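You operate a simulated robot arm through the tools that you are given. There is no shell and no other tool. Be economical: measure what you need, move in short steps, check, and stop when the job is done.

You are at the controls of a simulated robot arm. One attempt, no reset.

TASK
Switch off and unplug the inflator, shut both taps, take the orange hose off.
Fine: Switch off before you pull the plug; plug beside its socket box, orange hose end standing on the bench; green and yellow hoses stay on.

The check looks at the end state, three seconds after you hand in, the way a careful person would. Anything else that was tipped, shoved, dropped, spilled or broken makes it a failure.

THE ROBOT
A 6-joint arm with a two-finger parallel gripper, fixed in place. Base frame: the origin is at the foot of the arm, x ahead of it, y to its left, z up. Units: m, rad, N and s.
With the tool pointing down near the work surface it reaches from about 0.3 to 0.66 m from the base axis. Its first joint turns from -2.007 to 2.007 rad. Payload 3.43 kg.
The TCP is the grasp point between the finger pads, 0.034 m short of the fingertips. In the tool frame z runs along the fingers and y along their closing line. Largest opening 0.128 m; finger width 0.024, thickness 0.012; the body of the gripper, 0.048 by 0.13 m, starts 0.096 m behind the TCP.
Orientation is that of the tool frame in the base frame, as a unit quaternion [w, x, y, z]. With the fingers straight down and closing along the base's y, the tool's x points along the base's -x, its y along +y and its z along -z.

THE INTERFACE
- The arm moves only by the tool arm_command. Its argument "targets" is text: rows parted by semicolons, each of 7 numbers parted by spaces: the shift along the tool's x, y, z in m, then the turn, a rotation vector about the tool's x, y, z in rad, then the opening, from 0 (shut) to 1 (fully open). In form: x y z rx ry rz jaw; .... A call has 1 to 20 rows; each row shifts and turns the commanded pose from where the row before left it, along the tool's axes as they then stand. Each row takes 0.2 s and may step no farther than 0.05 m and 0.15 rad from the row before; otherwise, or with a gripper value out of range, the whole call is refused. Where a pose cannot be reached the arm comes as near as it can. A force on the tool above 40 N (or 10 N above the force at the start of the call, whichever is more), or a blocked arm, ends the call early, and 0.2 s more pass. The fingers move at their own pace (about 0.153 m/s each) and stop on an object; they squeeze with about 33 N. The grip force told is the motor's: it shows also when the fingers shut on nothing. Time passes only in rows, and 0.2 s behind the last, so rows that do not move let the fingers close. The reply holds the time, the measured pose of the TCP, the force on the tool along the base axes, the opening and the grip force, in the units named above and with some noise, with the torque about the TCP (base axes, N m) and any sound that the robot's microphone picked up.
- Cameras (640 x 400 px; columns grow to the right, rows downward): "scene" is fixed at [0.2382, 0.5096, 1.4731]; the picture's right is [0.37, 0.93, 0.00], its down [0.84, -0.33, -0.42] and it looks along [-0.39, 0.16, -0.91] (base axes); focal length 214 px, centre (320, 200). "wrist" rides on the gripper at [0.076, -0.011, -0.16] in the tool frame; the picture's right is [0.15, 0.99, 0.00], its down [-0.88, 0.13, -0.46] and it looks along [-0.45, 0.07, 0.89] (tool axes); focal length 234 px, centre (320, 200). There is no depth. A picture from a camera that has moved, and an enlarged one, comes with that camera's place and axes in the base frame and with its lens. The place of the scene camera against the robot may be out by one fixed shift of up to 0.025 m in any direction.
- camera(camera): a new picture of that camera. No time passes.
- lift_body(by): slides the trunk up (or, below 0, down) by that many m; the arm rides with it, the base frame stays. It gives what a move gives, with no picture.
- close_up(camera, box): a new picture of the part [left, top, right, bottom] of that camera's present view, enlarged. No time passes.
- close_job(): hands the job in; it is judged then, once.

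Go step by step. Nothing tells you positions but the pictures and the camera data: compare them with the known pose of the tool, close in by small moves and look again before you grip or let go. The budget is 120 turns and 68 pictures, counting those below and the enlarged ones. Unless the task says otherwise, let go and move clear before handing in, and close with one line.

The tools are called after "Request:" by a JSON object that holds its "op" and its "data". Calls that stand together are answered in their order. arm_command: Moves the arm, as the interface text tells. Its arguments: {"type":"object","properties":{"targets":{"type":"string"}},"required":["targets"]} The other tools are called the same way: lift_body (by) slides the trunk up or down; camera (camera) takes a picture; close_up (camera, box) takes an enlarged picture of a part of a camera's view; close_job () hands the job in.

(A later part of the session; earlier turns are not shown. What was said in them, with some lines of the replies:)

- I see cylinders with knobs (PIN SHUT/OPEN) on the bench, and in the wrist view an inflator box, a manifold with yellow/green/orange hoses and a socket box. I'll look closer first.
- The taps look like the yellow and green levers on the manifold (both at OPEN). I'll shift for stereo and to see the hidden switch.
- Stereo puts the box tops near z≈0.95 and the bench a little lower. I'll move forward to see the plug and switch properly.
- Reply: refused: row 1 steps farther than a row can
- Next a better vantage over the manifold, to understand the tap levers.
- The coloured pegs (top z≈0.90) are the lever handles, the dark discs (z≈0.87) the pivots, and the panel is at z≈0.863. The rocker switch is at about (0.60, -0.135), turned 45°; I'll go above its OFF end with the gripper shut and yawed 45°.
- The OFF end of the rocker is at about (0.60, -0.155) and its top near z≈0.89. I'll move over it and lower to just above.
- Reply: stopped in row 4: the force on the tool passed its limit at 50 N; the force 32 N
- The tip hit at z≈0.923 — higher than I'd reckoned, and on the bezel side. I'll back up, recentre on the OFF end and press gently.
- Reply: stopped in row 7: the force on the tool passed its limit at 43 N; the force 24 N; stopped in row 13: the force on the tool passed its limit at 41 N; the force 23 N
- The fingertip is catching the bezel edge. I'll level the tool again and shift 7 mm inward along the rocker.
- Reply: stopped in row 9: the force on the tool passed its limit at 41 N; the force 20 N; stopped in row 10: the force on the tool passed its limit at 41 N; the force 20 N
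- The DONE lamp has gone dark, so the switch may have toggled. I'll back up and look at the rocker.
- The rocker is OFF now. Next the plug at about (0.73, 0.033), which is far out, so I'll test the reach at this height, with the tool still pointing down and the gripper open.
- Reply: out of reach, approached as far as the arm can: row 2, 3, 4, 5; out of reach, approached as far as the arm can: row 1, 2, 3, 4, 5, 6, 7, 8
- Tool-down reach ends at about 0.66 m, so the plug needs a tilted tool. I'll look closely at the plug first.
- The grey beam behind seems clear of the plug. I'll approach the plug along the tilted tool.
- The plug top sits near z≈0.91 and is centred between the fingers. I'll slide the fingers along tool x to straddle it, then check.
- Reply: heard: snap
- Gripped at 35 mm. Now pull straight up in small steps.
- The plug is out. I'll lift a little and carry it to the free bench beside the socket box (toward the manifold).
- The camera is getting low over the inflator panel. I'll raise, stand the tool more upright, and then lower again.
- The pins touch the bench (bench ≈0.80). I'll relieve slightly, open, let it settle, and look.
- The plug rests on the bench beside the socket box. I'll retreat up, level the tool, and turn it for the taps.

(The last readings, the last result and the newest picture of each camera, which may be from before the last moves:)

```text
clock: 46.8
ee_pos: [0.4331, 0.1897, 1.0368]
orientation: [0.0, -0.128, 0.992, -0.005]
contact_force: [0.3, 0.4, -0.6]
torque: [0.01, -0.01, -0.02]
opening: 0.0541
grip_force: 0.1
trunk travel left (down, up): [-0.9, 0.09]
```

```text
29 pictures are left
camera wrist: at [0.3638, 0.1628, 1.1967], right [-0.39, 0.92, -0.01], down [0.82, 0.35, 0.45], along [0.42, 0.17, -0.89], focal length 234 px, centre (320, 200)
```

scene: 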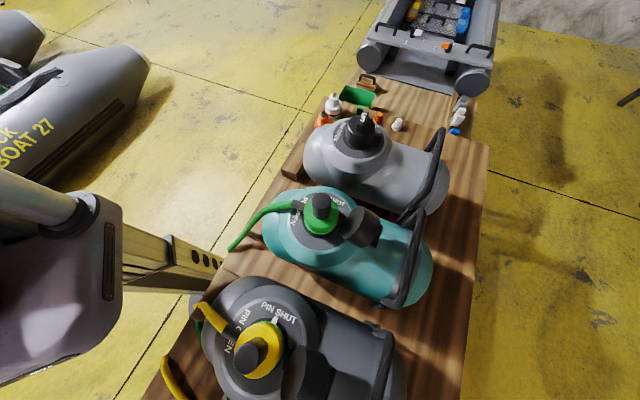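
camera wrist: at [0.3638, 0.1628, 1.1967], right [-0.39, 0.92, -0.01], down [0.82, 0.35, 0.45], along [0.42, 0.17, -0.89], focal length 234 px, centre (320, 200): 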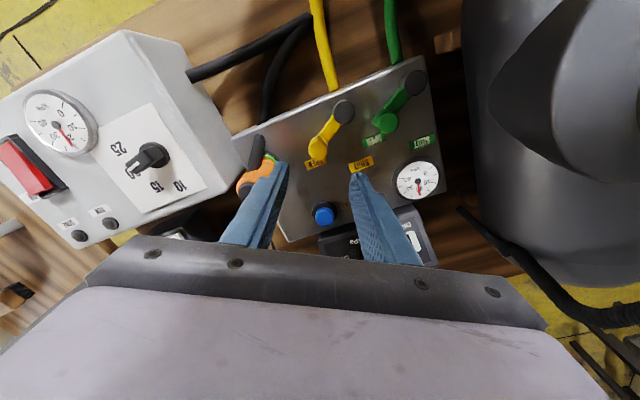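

The projection matches my peg estimate (0.435, 0.187). I'll lower the fingers around the yellow peg and check.

Request:
{"op": "arm_command", "data": {"targets": "0 0 0.03 0 0 0 0.42; 0 0 0.03 0 0 0 0.42; 0 -0.002 0.03 0 0 0 0.42; 0 0 0.02 0 0 0 0.42; 0 0 0.007 0 0 0 0.42; 0 0 0 0 0 0 0.3; 0 0 0 0 0 0 0.3"}}

Request:
{"op": "close_up", "data": {"camera": "wrist", "box": [200, 60, 440, 220]}}

```text
clock: 48.4
ee_pos: [0.4345, 0.1867, 0.9211]
orientation: [0.001, -0.128, 0.992, -0.005]
contact_force: [-0.5, 1.2, -1.0]
torque: [-0.01, 0.02, 0.0]
opening: 0.0385
grip_force: 0.0
trunk travel left (down, up): [-0.9, 0.09]
```

```text
2.50 times, centred on (320, 140) of wrist
camera zoom: at [0.3646, 0.1594, 1.0804], right [-0.39, 0.92, -0.01], down [0.82, 0.35, 0.45], along [0.42, 0.17, -0.89], focal length 585 px, centre (320, 350)
```

zoom: 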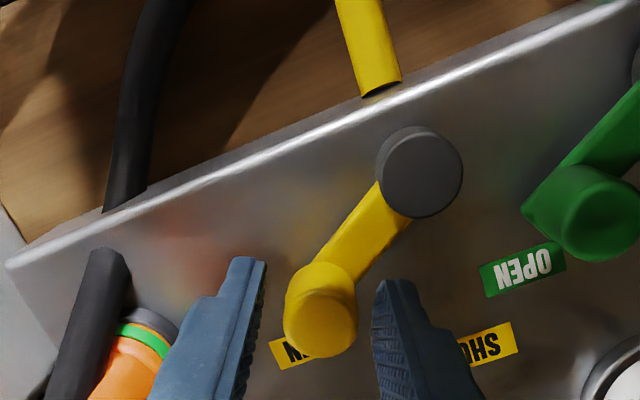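

Request:
{"op": "arm_command", "data": {"targets": "-0.0045 0.0087 0 0 0 0 0.3; -0.0029 0.0097 0 0 0 0 0.3; -0.0009 0.01 0 0 0 0 0.3; 0.0009 0.01 0 0 0 0 0.3; 0.0029 0.0097 0 0 0 0 0.3; 0.0032 0.0066 0 0 0 0 0.3; 0.0035 0.0054 0 0 0 0 0.3; 0 0 0 0 0 0 0.3"}}

Request:
{"op": "close_up", "data": {"camera": "wrist", "box": [200, 60, 440, 220]}}

```text
clock: 50.2
ee_pos: [0.4181, 0.2445, 0.9191]
orientation: [0.001, -0.127, 0.992, -0.004]
contact_force: [1.7, -1.2, 0.1]
torque: [-0.02, 0.02, 0.0]
opening: 0.0386
grip_force: 0.6
trunk travel left (down, up): [-0.9, 0.09]
```

```text
2.50 times, centred on (320, 140) of wrist
camera zoom: at [0.3474, 0.2175, 1.0806], right [-0.39, 0.92, -0.01], down [0.82, 0.35, 0.45], along [0.42, 0.17, -0.89], focal length 585 px, centre (320, 350)
```

zoom: 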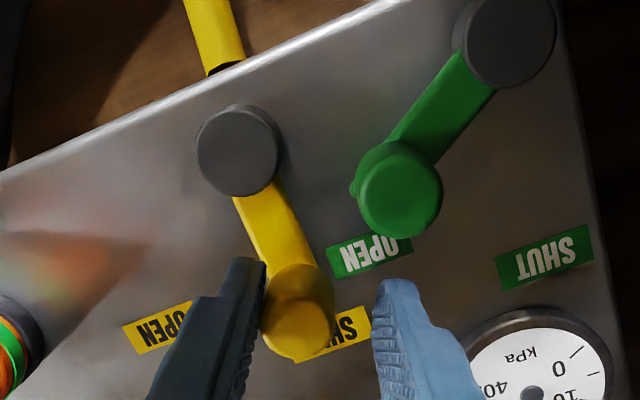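

Request:
{"op": "arm_command", "data": {"targets": "0.0025 0.0043 0 0 0 0 0.3; 0.0025 0.004 0 0 0 0 0.3; 0.0014 0.002 0 0 0 0 0.3; 0 0 0 0 0 0 0.3"}}

Request:
{"op": "close_up", "data": {"camera": "wrist", "box": [200, 60, 440, 220]}}

```text
clock: 51.2
ee_pos: [0.411, 0.2499, 0.9201]
orientation: [-0.001, -0.129, 0.992, -0.004]
contact_force: [14.3, -20.7, -0.2]
torque: [-0.32, -0.23, 0.0]
opening: 0.0525
grip_force: 11.7
trunk travel left (down, up): [-0.9, 0.09]
```

```text
2.50 times, centred on (320, 140) of wrist
camera zoom: at [0.3409, 0.2226, 1.0804], right [-0.39, 0.92, -0.01], down [0.82, 0.35, 0.45], along [0.42, 0.17, -0.89], focal length 585 px, centre (320, 350)
```

zoom: 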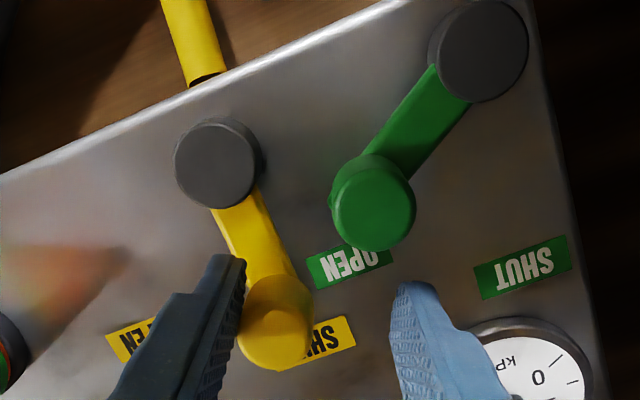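

The yellow tap is against its SHUT stop. I'll back off, lift, and go to the green peg at (0.373, 0.253).

Request:
{"op": "arm_command", "data": {"targets": "0 -0.009 0 0 0 0 0.35; 0 0 -0.03 0 0 0 0.42; 0 0 -0.03 0 0 0 0.42; 0.018 0.0105 0 0 0 0 0.42; 0.018 0.0105 0 0 0 0 0.42; 0 0 0 0 0 0 0.42"}}

Request:
{"op": "camera", "data": {"camera": "wrist"}}

```text
clock: 52.6
ee_pos: [0.37, 0.2548, 0.9801]
orientation: [0.001, -0.128, 0.992, -0.005]
contact_force: [-0.1, -1.0, 0.4]
torque: [-0.02, 0.05, 0.02]
opening: 0.0538
grip_force: 0.1
trunk travel left (down, up): [-0.9, 0.09]
```

```text
25 pictures are left
camera wrist: at [0.3001, 0.2283, 1.1398], right [-0.39, 0.92, -0.01], down [0.82, 0.35, 0.45], along [0.42, 0.17, -0.89], focal length 234 px, centre (320, 200)
```

wrist: 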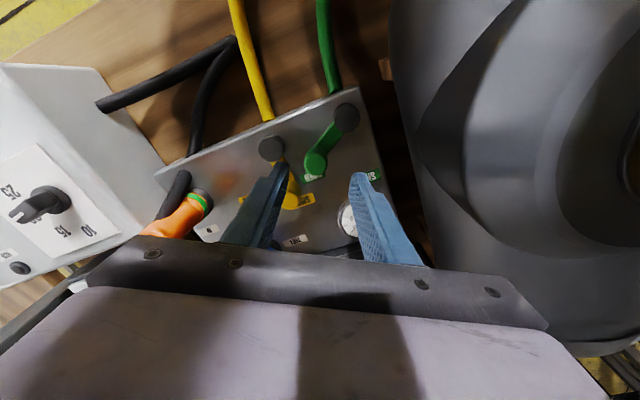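

I'll push the green peg with closed fingers from its -y side, which keeps the hand away from the cylinder.

Request:
{"op": "arm_command", "data": {"targets": "0.0198 -0.0237 0 0 0 0 0.1; 0 0 0.0 0 0 0 0; 0 0 0.025 0 0 0 0; 0 0 0.02 0 0 0 0; 0 0 0.009 0 0 0 0; 0 0 0 0 0 0 0"}}

Request:
{"op": "close_up", "data": {"camera": "wrist", "box": [200, 60, 440, 220]}}

```text
clock: 54.0
ee_pos: [0.3574, 0.2271, 0.9252]
orientation: [0.001, -0.128, 0.992, -0.004]
contact_force: [-0.5, -0.2, -0.6]
torque: [-0.02, -0.01, 0.01]
opening: 0.0
grip_force: 32.7
trunk travel left (down, up): [-0.9, 0.09]
```

```text
2.50 times, centred on (320, 140) of wrist
camera zoom: at [0.2876, 0.2002, 1.0862], right [-0.39, 0.92, -0.01], down [0.82, 0.35, 0.45], along [0.42, 0.17, -0.89], focal length 585 px, centre (320, 350)
```

zoom: 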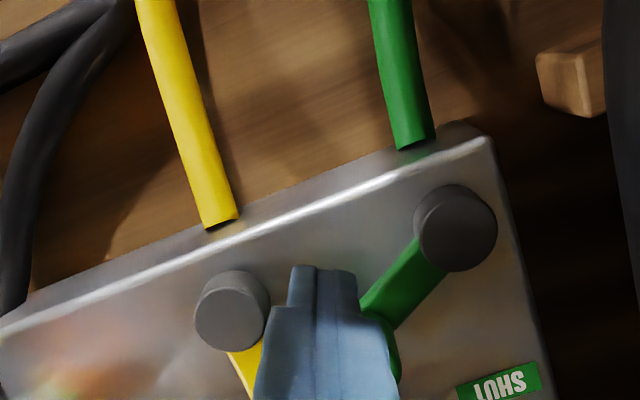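

Request:
{"op": "arm_command", "data": {"targets": "-0.0071 0.0043 0 0 0 0 0; -0.0063 0.0053 0 0 0 0 0; -0.0053 0.0063 0 0 0 0 0; -0.0044 0.007 0 0 0 0 0; -0.0031 0.0077 0 0 0 0 0; -0.0019 0.008 0 0 0 0 0; -0.0006 0.0073 0 0 0 0 0; 0.0002 0.0055 0 0 0 0 0; 0 0 0 0 0 0 0"}}

Request:
{"op": "camera", "data": {"camera": "wrist"}}

```text
clock: 56.0
ee_pos: [0.3725, 0.2834, 0.9255]
orientation: [0.0, -0.128, 0.992, -0.004]
contact_force: [3.0, -7.3, -0.2]
torque: [-0.1, -0.01, 0.06]
opening: 0.0
grip_force: 33.2
trunk travel left (down, up): [-0.9, 0.09]
```

```text
23 pictures are left
camera wrist: at [0.3026, 0.2557, 1.0858], right [-0.39, 0.92, -0.01], down [0.82, 0.35, 0.45], along [0.42, 0.17, -0.89], focal length 234 px, centre (320, 200)
```

wrist: 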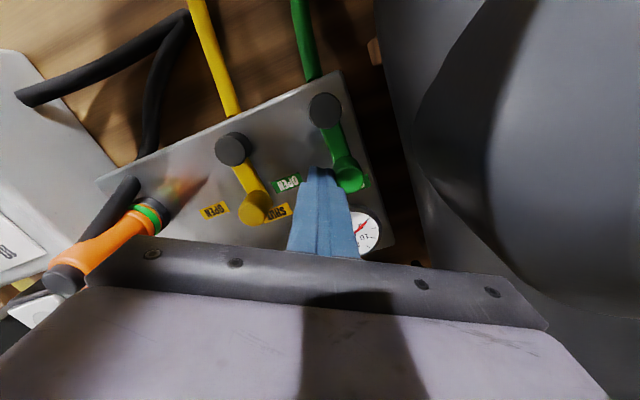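

Request:
{"op": "arm_command", "data": {"targets": "0.0008 0.0029 0 0 0 0 0; 0.0008 0.0029 0 0 0 0 0; 0 0 0 0 0 0 0"}}

```text
clock: 56.8
ee_pos: [0.3735, 0.2826, 0.9255]
orientation: [-0.001, -0.129, 0.992, -0.005]
contact_force: [17.7, -33.1, 2.6]
torque: [-0.69, -0.38, 0.2]
opening: 0.0003
grip_force: 32.6
trunk travel left (down, up): [-0.9, 0.09]
```

The green tap is at its stop. I'll back off, lift, and check both taps and the orange connector.

Request:
{"op": "arm_command", "data": {"targets": "0 -0.015 0 0 0 0 0; 0 -0.005 -0.04 0 0 0 0; 0 -0.02 -0.04 0 0 0 0; 0 -0.03 -0.03 0 0 0 0; 0 -0.04 0 0 0 0 0; 0.02 -0.02 0 0 0 0 0.5; 0.02 0 0 0 0 0 1; 0 0 0 0 0 0 1"}}

Request:
{"op": "camera", "data": {"camera": "wrist"}}

```text
clock: 58.6
ee_pos: [0.3647, 0.1546, 1.0362]
orientation: [0.0, -0.129, 0.992, -0.004]
contact_force: [-0.6, 0.9, -0.4]
torque: [-0.02, 0.0, 0.0]
opening: 0.128
grip_force: 0.0
trunk travel left (down, up): [-0.9, 0.09]
```

```text
22 pictures are left
camera wrist: at [0.2935, 0.1271, 1.1967], right [-0.39, 0.92, -0.01], down [0.82, 0.35, 0.45], along [0.42, 0.17, -0.89], focal length 234 px, centre (320, 200)
```

wrist: 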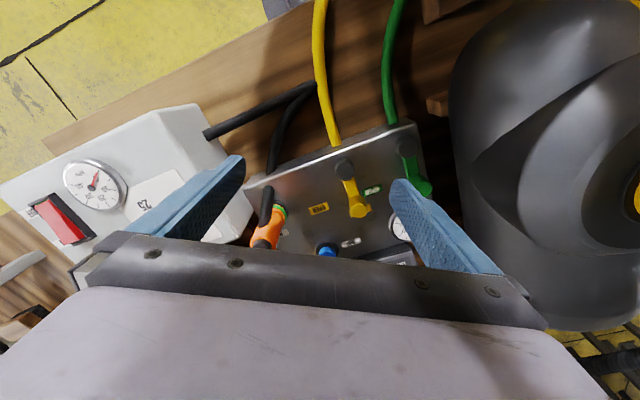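

Request:
{"op": "close_up", "data": {"camera": "wrist", "box": [230, 150, 390, 270]}}

```text
3.33 times, centred on (310, 210) of wrist
camera zoom: at [0.2935, 0.1271, 1.1967], right [-0.39, 0.92, -0.01], down [0.82, 0.35, 0.45], along [0.42, 0.17, -0.89], focal length 781 px, centre (353, 167)
```

zoom: 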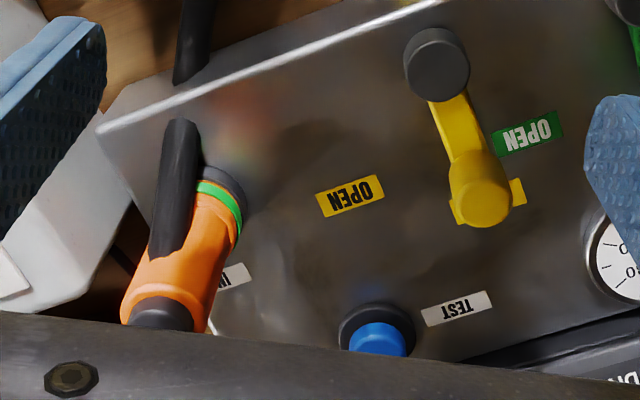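

Both taps are on SHUT. Now over the orange connector (about (0.493, 0.134), hose leaving toward the robot, so the present yaw suits).

Request:
{"op": "arm_command", "data": {"targets": "-0.0394 -0.0177 0 0 0 0 0.45; -0.0394 -0.0177 0 0 0 0 0.45; -0.0395 -0.0177 0 0 0 0 0.45; 0 0 0.02 0 0 0 0.45; 0 0 0 0 0 0 0.45"}}

Request:
{"op": "close_up", "data": {"camera": "wrist", "box": [200, 60, 440, 240]}}

```text
clock: 59.8
ee_pos: [0.4918, 0.133, 1.0179]
orientation: [0.001, -0.128, 0.992, -0.004]
contact_force: [-1.0, -0.2, 0.0]
torque: [0.0, 0.02, 0.01]
opening: 0.0575
grip_force: 0.1
trunk travel left (down, up): [-0.9, 0.09]
```

```text
2.22 times, centred on (320, 150) of wrist
camera zoom: at [0.4215, 0.1062, 1.1772], right [-0.39, 0.92, -0.01], down [0.82, 0.35, 0.45], along [0.42, 0.17, -0.89], focal length 520 px, centre (320, 311)
```

zoom: 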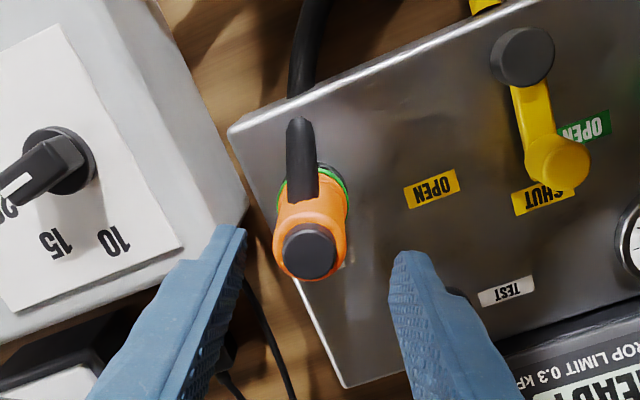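

Request:
{"op": "arm_command", "data": {"targets": "-0.005 0.001 0 0 0 0 0.38; 0 0 0.03 0 0 0 0.38; 0 0 0.03 0 0 0 0.38; 0 0 0.011 0 0 0 0.38; 0 0 0 0 0 0 0.38"}}

Request:
{"op": "close_up", "data": {"camera": "wrist", "box": [200, 60, 440, 240]}}

```text
clock: 61.0
ee_pos: [0.4959, 0.1347, 0.9439]
orientation: [-0.001, -0.128, 0.992, -0.005]
contact_force: [0.5, 0.2, -0.1]
torque: [-0.02, -0.01, 0.01]
opening: 0.0485
grip_force: 0.1
trunk travel left (down, up): [-0.9, 0.09]
```

```text
2.22 times, centred on (320, 150) of wrist
camera zoom: at [0.4256, 0.1073, 1.1054], right [-0.39, 0.92, -0.01], down [0.82, 0.35, 0.45], along [0.42, 0.17, -0.89], focal length 520 px, centre (320, 311)
```

zoom: 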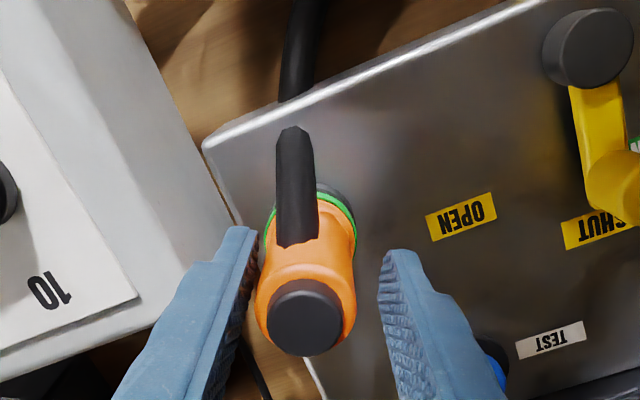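

Request:
{"op": "arm_command", "data": {"targets": "-0.003 -0.004 0 0 0 0 0.38; 0 0 0 0 0 0 0.3; 0 0 0 0 0 0 0.2; 0 0 0 0 0 0 0.0; 0 0 0 0 0 0 0"}}

Request:
{"op": "close_up", "data": {"camera": "wrist", "box": [200, 60, 440, 240]}}

```text
clock: 62.2
ee_pos: [0.4993, 0.1312, 0.9461]
orientation: [0.0, -0.129, 0.992, -0.005]
contact_force: [0.5, 0.3, 0.2]
torque: [-0.01, -0.01, -0.01]
opening: 0.0328
grip_force: 32.9
trunk travel left (down, up): [-0.9, 0.09]
```

```text
2.22 times, centred on (320, 150) of wrist
camera zoom: at [0.4295, 0.1042, 1.1059], right [-0.39, 0.92, -0.01], down [0.82, 0.35, 0.45], along [0.42, 0.17, -0.89], focal length 520 px, centre (320, 311)
```

zoom: 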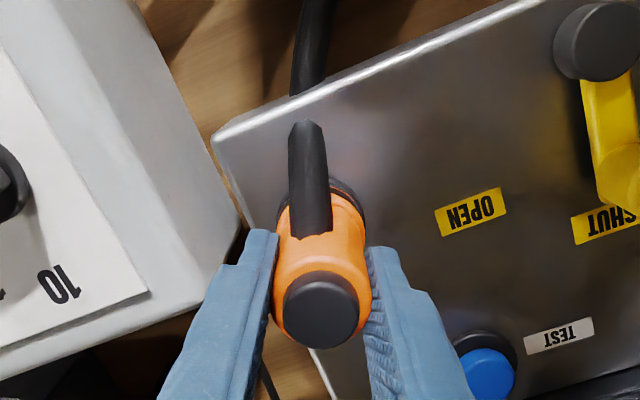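

Request:
{"op": "arm_command", "data": {"targets": "0 0 -0.004 0 0 0 0; 0 0 -0.004 0 0 0 0; 0 0 -0.004 0 0 0 0; 0 0 -0.006 0 0 0 0; 0 0 -0.01 0 0 0 0; 0 0 -0.01 0 0 0 0; 0 0 0 0 0 0 0"}}

Request:
{"op": "camera", "data": {"camera": "wrist"}}

```text
clock: 63.8
ee_pos: [0.5007, 0.1331, 0.9847]
orientation: [0.0, -0.128, 0.992, -0.004]
contact_force: [0.0, -0.3, -1.0]
torque: [-0.03, -0.02, 0.01]
opening: 0.0328
grip_force: 33.0
trunk travel left (down, up): [-0.9, 0.09]
```

```text
17 pictures are left
camera wrist: at [0.4303, 0.1055, 1.1442], right [-0.39, 0.92, -0.01], down [0.82, 0.35, 0.45], along [0.42, 0.17, -0.89], focal length 234 px, centre (320, 200)
```

wrist: 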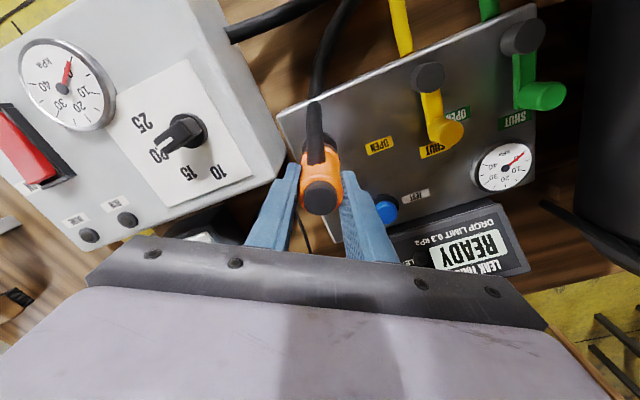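

The hose connector came off freely. I'll lift it clear and carry it over the bench space behind the manifold, toward (0.39, 0.10).

Request:
{"op": "arm_command", "data": {"targets": "0 0 -0.03 0 0 0 0; 0 0 -0.03 0 0 0 0; 0.038 -0.001 0 0 0 0 0; 0.038 -0.001 0 0 0 0 0; 0.039 -0.001 0 0 0 0 0; 0 0 0 0 0 0 0"}}

Request:
{"op": "camera", "data": {"camera": "wrist"}}

```text
clock: 65.2
ee_pos: [0.3901, 0.1013, 1.044]
orientation: [0.0, -0.127, 0.992, -0.005]
contact_force: [0.5, -0.2, -0.7]
torque: [0.0, 0.0, 0.02]
opening: 0.0323
grip_force: 33.0
trunk travel left (down, up): [-0.9, 0.09]
```

```text
16 pictures are left
camera wrist: at [0.3199, 0.073, 1.2037], right [-0.39, 0.92, -0.01], down [0.82, 0.35, 0.45], along [0.42, 0.17, -0.89], focal length 234 px, centre (320, 200)
```

wrist: 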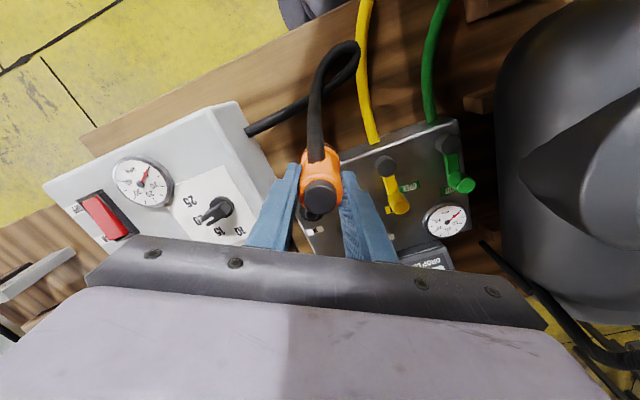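

Request:
{"op": "arm_command", "data": {"targets": "0.004 0 0.03 0 0 0 0; 0 0 0.03 0 0 0 0; 0 0 0.03 0 0 0 0; 0 0 0.03 0 0 0 0; 0 0 0.005 0 0 0 0; 0 0 0 0 0 0 0"}}

Request:
{"op": "close_up", "data": {"camera": "wrist", "box": [200, 0, 460, 240]}}

```text
clock: 66.6
ee_pos: [0.3856, 0.0989, 0.9178]
orientation: [0.001, -0.128, 0.992, -0.005]
contact_force: [0.5, 0.0, -0.7]
torque: [-0.02, -0.01, -0.02]
opening: 0.0326
grip_force: 32.7
trunk travel left (down, up): [-0.9, 0.09]
```

```text
1.67 times, centred on (330, 120) of wrist
camera zoom: at [0.3155, 0.0713, 1.0791], right [-0.39, 0.92, -0.01], down [0.82, 0.35, 0.45], along [0.42, 0.17, -0.89], focal length 390 px, centre (303, 333)
```

zoom: 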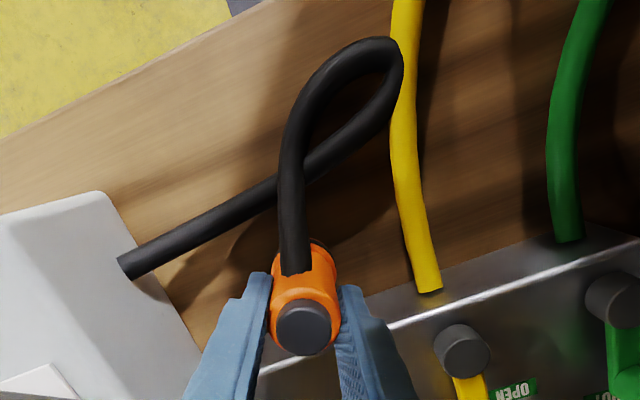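

Request:
{"op": "arm_command", "data": {"targets": "0 0 0.008 0 0 0 0; 0 0 0.008 0 0 0 0; 0 0 0.005 0 0 0 0; 0 0 0.005 0 0 0 0; 0 0 0.003 0 0 0 0; 0 0 0.003 0 0 0 0; 0 0 0.003 0 0 0 0; 0 0 0 0 0 0 0"}}

```text
clock: 68.4
ee_pos: [0.3863, 0.0978, 0.8842]
orientation: [0.0, -0.128, 0.992, -0.005]
contact_force: [0.9, -0.2, -0.1]
torque: [-0.02, 0.01, 0.0]
opening: 0.0327
grip_force: 32.9
trunk travel left (down, up): [-0.9, 0.09]
```

Request:
{"op": "arm_command", "data": {"targets": "0 0 0.003 0 0 0 0; 0 0 0.002 0 0 0 0; 0 0 0.002 0 0 0 0; 0 0 0.002 0 0 0 0; 0 0 0 0 0 0 0"}}

Request:
{"op": "close_up", "data": {"camera": "wrist", "box": [200, 0, 460, 240]}}

```text
clock: 69.6
ee_pos: [0.386, 0.0982, 0.877]
orientation: [0.002, -0.128, 0.992, -0.004]
contact_force: [-1.4, 1.3, 25.8]
torque: [0.54, 0.16, 0.0]
opening: 0.0324
grip_force: 33.3
trunk travel left (down, up): [-0.9, 0.09]
```

```text
1.67 times, centred on (330, 120) of wrist
camera zoom: at [0.3148, 0.0704, 1.0363], right [-0.39, 0.92, -0.01], down [0.82, 0.35, 0.46], along [0.42, 0.17, -0.89], focal length 390 px, centre (303, 333)
```

zoom: 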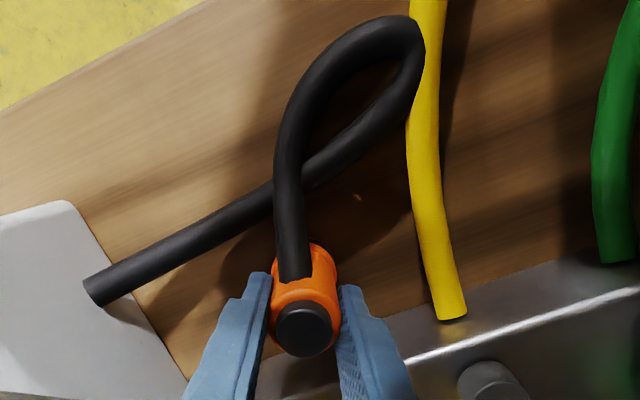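

It rests on the bench (bottom 0.077 below the TCP, matching the bench at 0.80). I'll relieve the load and open slowly.

Request:
{"op": "arm_command", "data": {"targets": "0 0 -0.002 0 0 0 0; 0 0 0 0 0 0 0.27; 0 0 0 0 0 0 0.3; 0 0 0 0 0 0 0.36; 0 0 0 0 0 0 0.36"}}

Request:
{"op": "close_up", "data": {"camera": "wrist", "box": [200, 0, 460, 240]}}

```text
clock: 70.8
ee_pos: [0.3848, 0.0987, 0.8768]
orientation: [0.0, -0.128, 0.992, -0.006]
contact_force: [-0.4, 0.9, -0.3]
torque: [0.0, 0.01, -0.03]
opening: 0.0464
grip_force: 0.0
trunk travel left (down, up): [-0.9, 0.09]
```

```text
1.67 times, centred on (330, 120) of wrist
camera zoom: at [0.3156, 0.0707, 1.0376], right [-0.39, 0.92, -0.01], down [0.82, 0.35, 0.45], along [0.42, 0.17, -0.89], focal length 390 px, centre (303, 333)
```

zoom: 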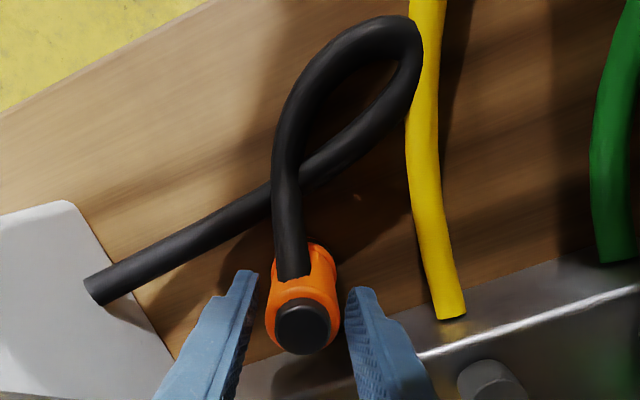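

Released and standing. I'll lift straight up and check everything from above.

Request:
{"op": "arm_command", "data": {"targets": "0 0 -0.02 0 0 0 0.36; 0 0 -0.03 0 0 0 0.36; 0 0 -0.04 0 0 0 0.36; 0 0 -0.04 0 0 0 0.36; 0 0 -0.04 0 0 0 0.36; 0 0 -0.04 0 0 0 0.36; 0 0 0 0 0 0 0.36"}}

Request:
{"op": "camera", "data": {"camera": "wrist"}}

```text
clock: 72.4
ee_pos: [0.3867, 0.0994, 1.0871]
orientation: [0.0, -0.129, 0.992, -0.004]
contact_force: [0.0, -0.2, 0.7]
torque: [-0.02, 0.0, 0.03]
opening: 0.046
grip_force: 0.2
trunk travel left (down, up): [-0.9, 0.09]
```

```text
12 pictures are left
camera wrist: at [0.3161, 0.0721, 1.2481], right [-0.39, 0.92, -0.01], down [0.82, 0.35, 0.45], along [0.42, 0.17, -0.89], focal length 234 px, centre (320, 200)
```

wrist: 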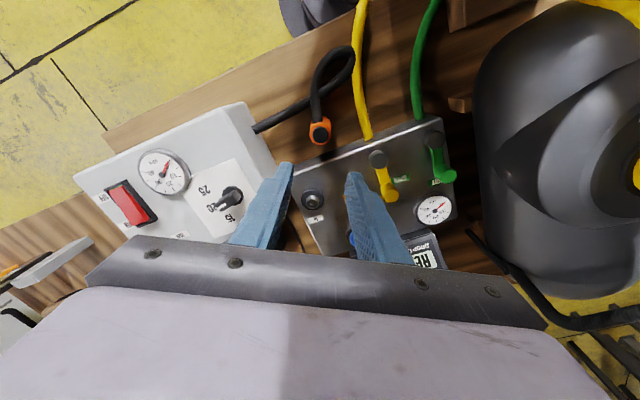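

Request:
{"op": "close_up", "data": {"camera": "wrist", "box": [240, 30, 480, 200]}}

Request:
{"op": "arm_command", "data": {"targets": "-0.04 0 -0.02 0 0 0 1; -0.04 -0.01 -0.02 0 0 0 1; -0.04 -0.01 0 0 0 0 1; -0.03 0 0 0 0 0 1; 0 0 0 0 0 0 1"}}

Request:
{"op": "camera", "data": {"camera": "wrist"}}

```text
2.35 times, centred on (360, 115) of wrist
camera zoom: at [0.3161, 0.0721, 1.2481], right [-0.39, 0.92, -0.01], down [0.82, 0.35, 0.45], along [0.42, 0.17, -0.89], focal length 551 px, centre (226, 400)
```

zoom: 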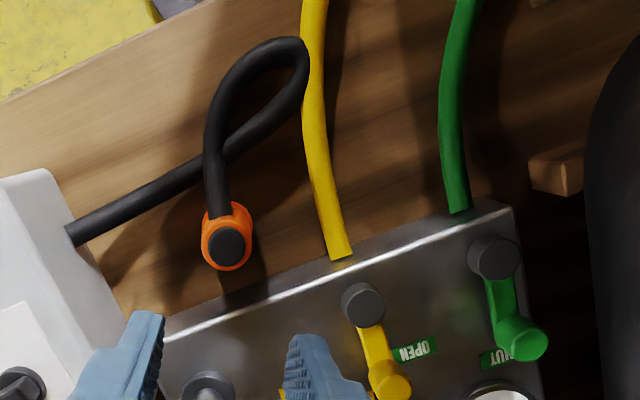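

```text
clock: 73.6
ee_pos: [0.5349, 0.1179, 1.1276]
orientation: [0.001, -0.128, 0.992, -0.004]
contact_force: [0.2, -1.2, -0.2]
torque: [-0.01, -0.03, -0.02]
opening: 0.1279
grip_force: 0.0
trunk travel left (down, up): [-0.9, 0.09]
```

```text
10 pictures are left
camera wrist: at [0.4647, 0.0912, 1.2868], right [-0.39, 0.92, -0.01], down [0.82, 0.35, 0.45], along [0.42, 0.17, -0.89], focal length 234 px, centre (320, 200)
```

wrist: 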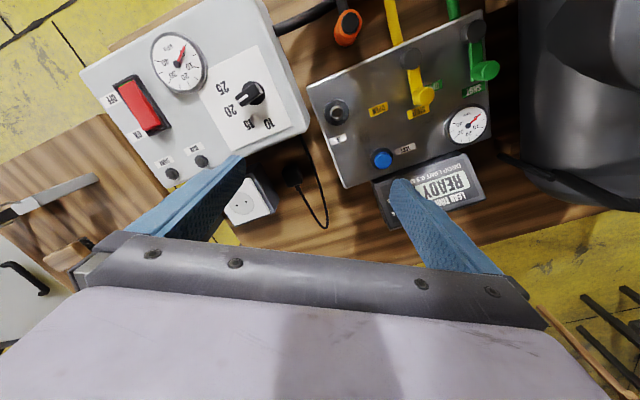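

Request:
{"op": "close_up", "data": {"camera": "wrist", "box": [220, 130, 380, 240]}}

Request:
{"op": "close_up", "data": {"camera": "wrist", "box": [320, 0, 500, 140]}}

Request:
{"op": "camera", "data": {"camera": "scene"}}

```text
3.64 times, centred on (300, 185) of wrist
camera zoom: at [0.4647, 0.0912, 1.2868], right [-0.39, 0.92, -0.01], down [0.82, 0.35, 0.45], along [0.42, 0.17, -0.89], focal length 852 px, centre (393, 254)
```

zoom: 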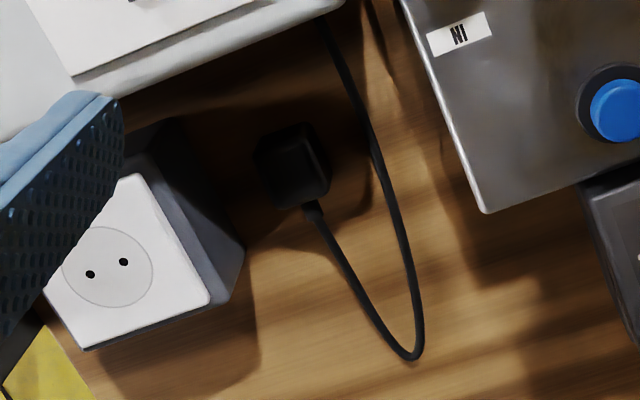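

```text
2.86 times, centred on (410, 70) of wrist
camera zoom: at [0.4647, 0.0912, 1.2868], right [-0.39, 0.92, -0.01], down [0.82, 0.35, 0.45], along [0.42, 0.17, -0.89], focal length 669 px, centre (63, 571)
```

zoom: 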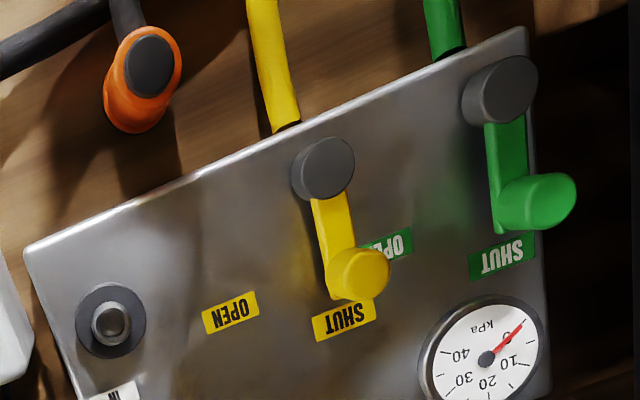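

```text
7 pictures are left
```

scene: 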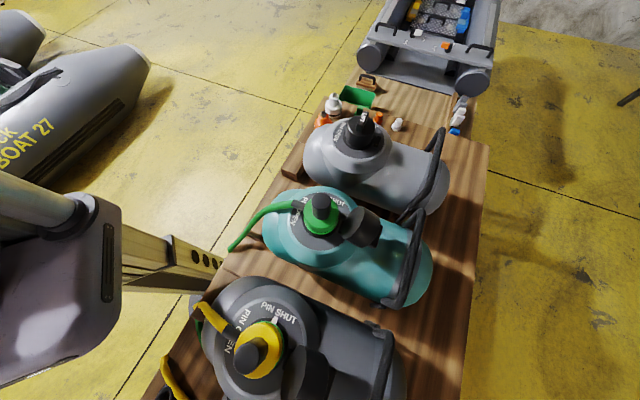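

Everything looks right: the rocker is on OFF, the plug is on the bench beside its socket box, both taps are on SHUT, the orange hose end is standing on the bench, and the yellow and green hoses are still on. The arm is clear, so I'm handing in.

Request:
{"op": "close_job", "data": {}}

```text
The job is handed in.
```

I switched the inflator off before pulling its plug, and the plug now lies on the bench beside its socket box. Both taps are on SHUT, the orange hose end is off and standing on the bench, and the green and yellow hoses are still on.
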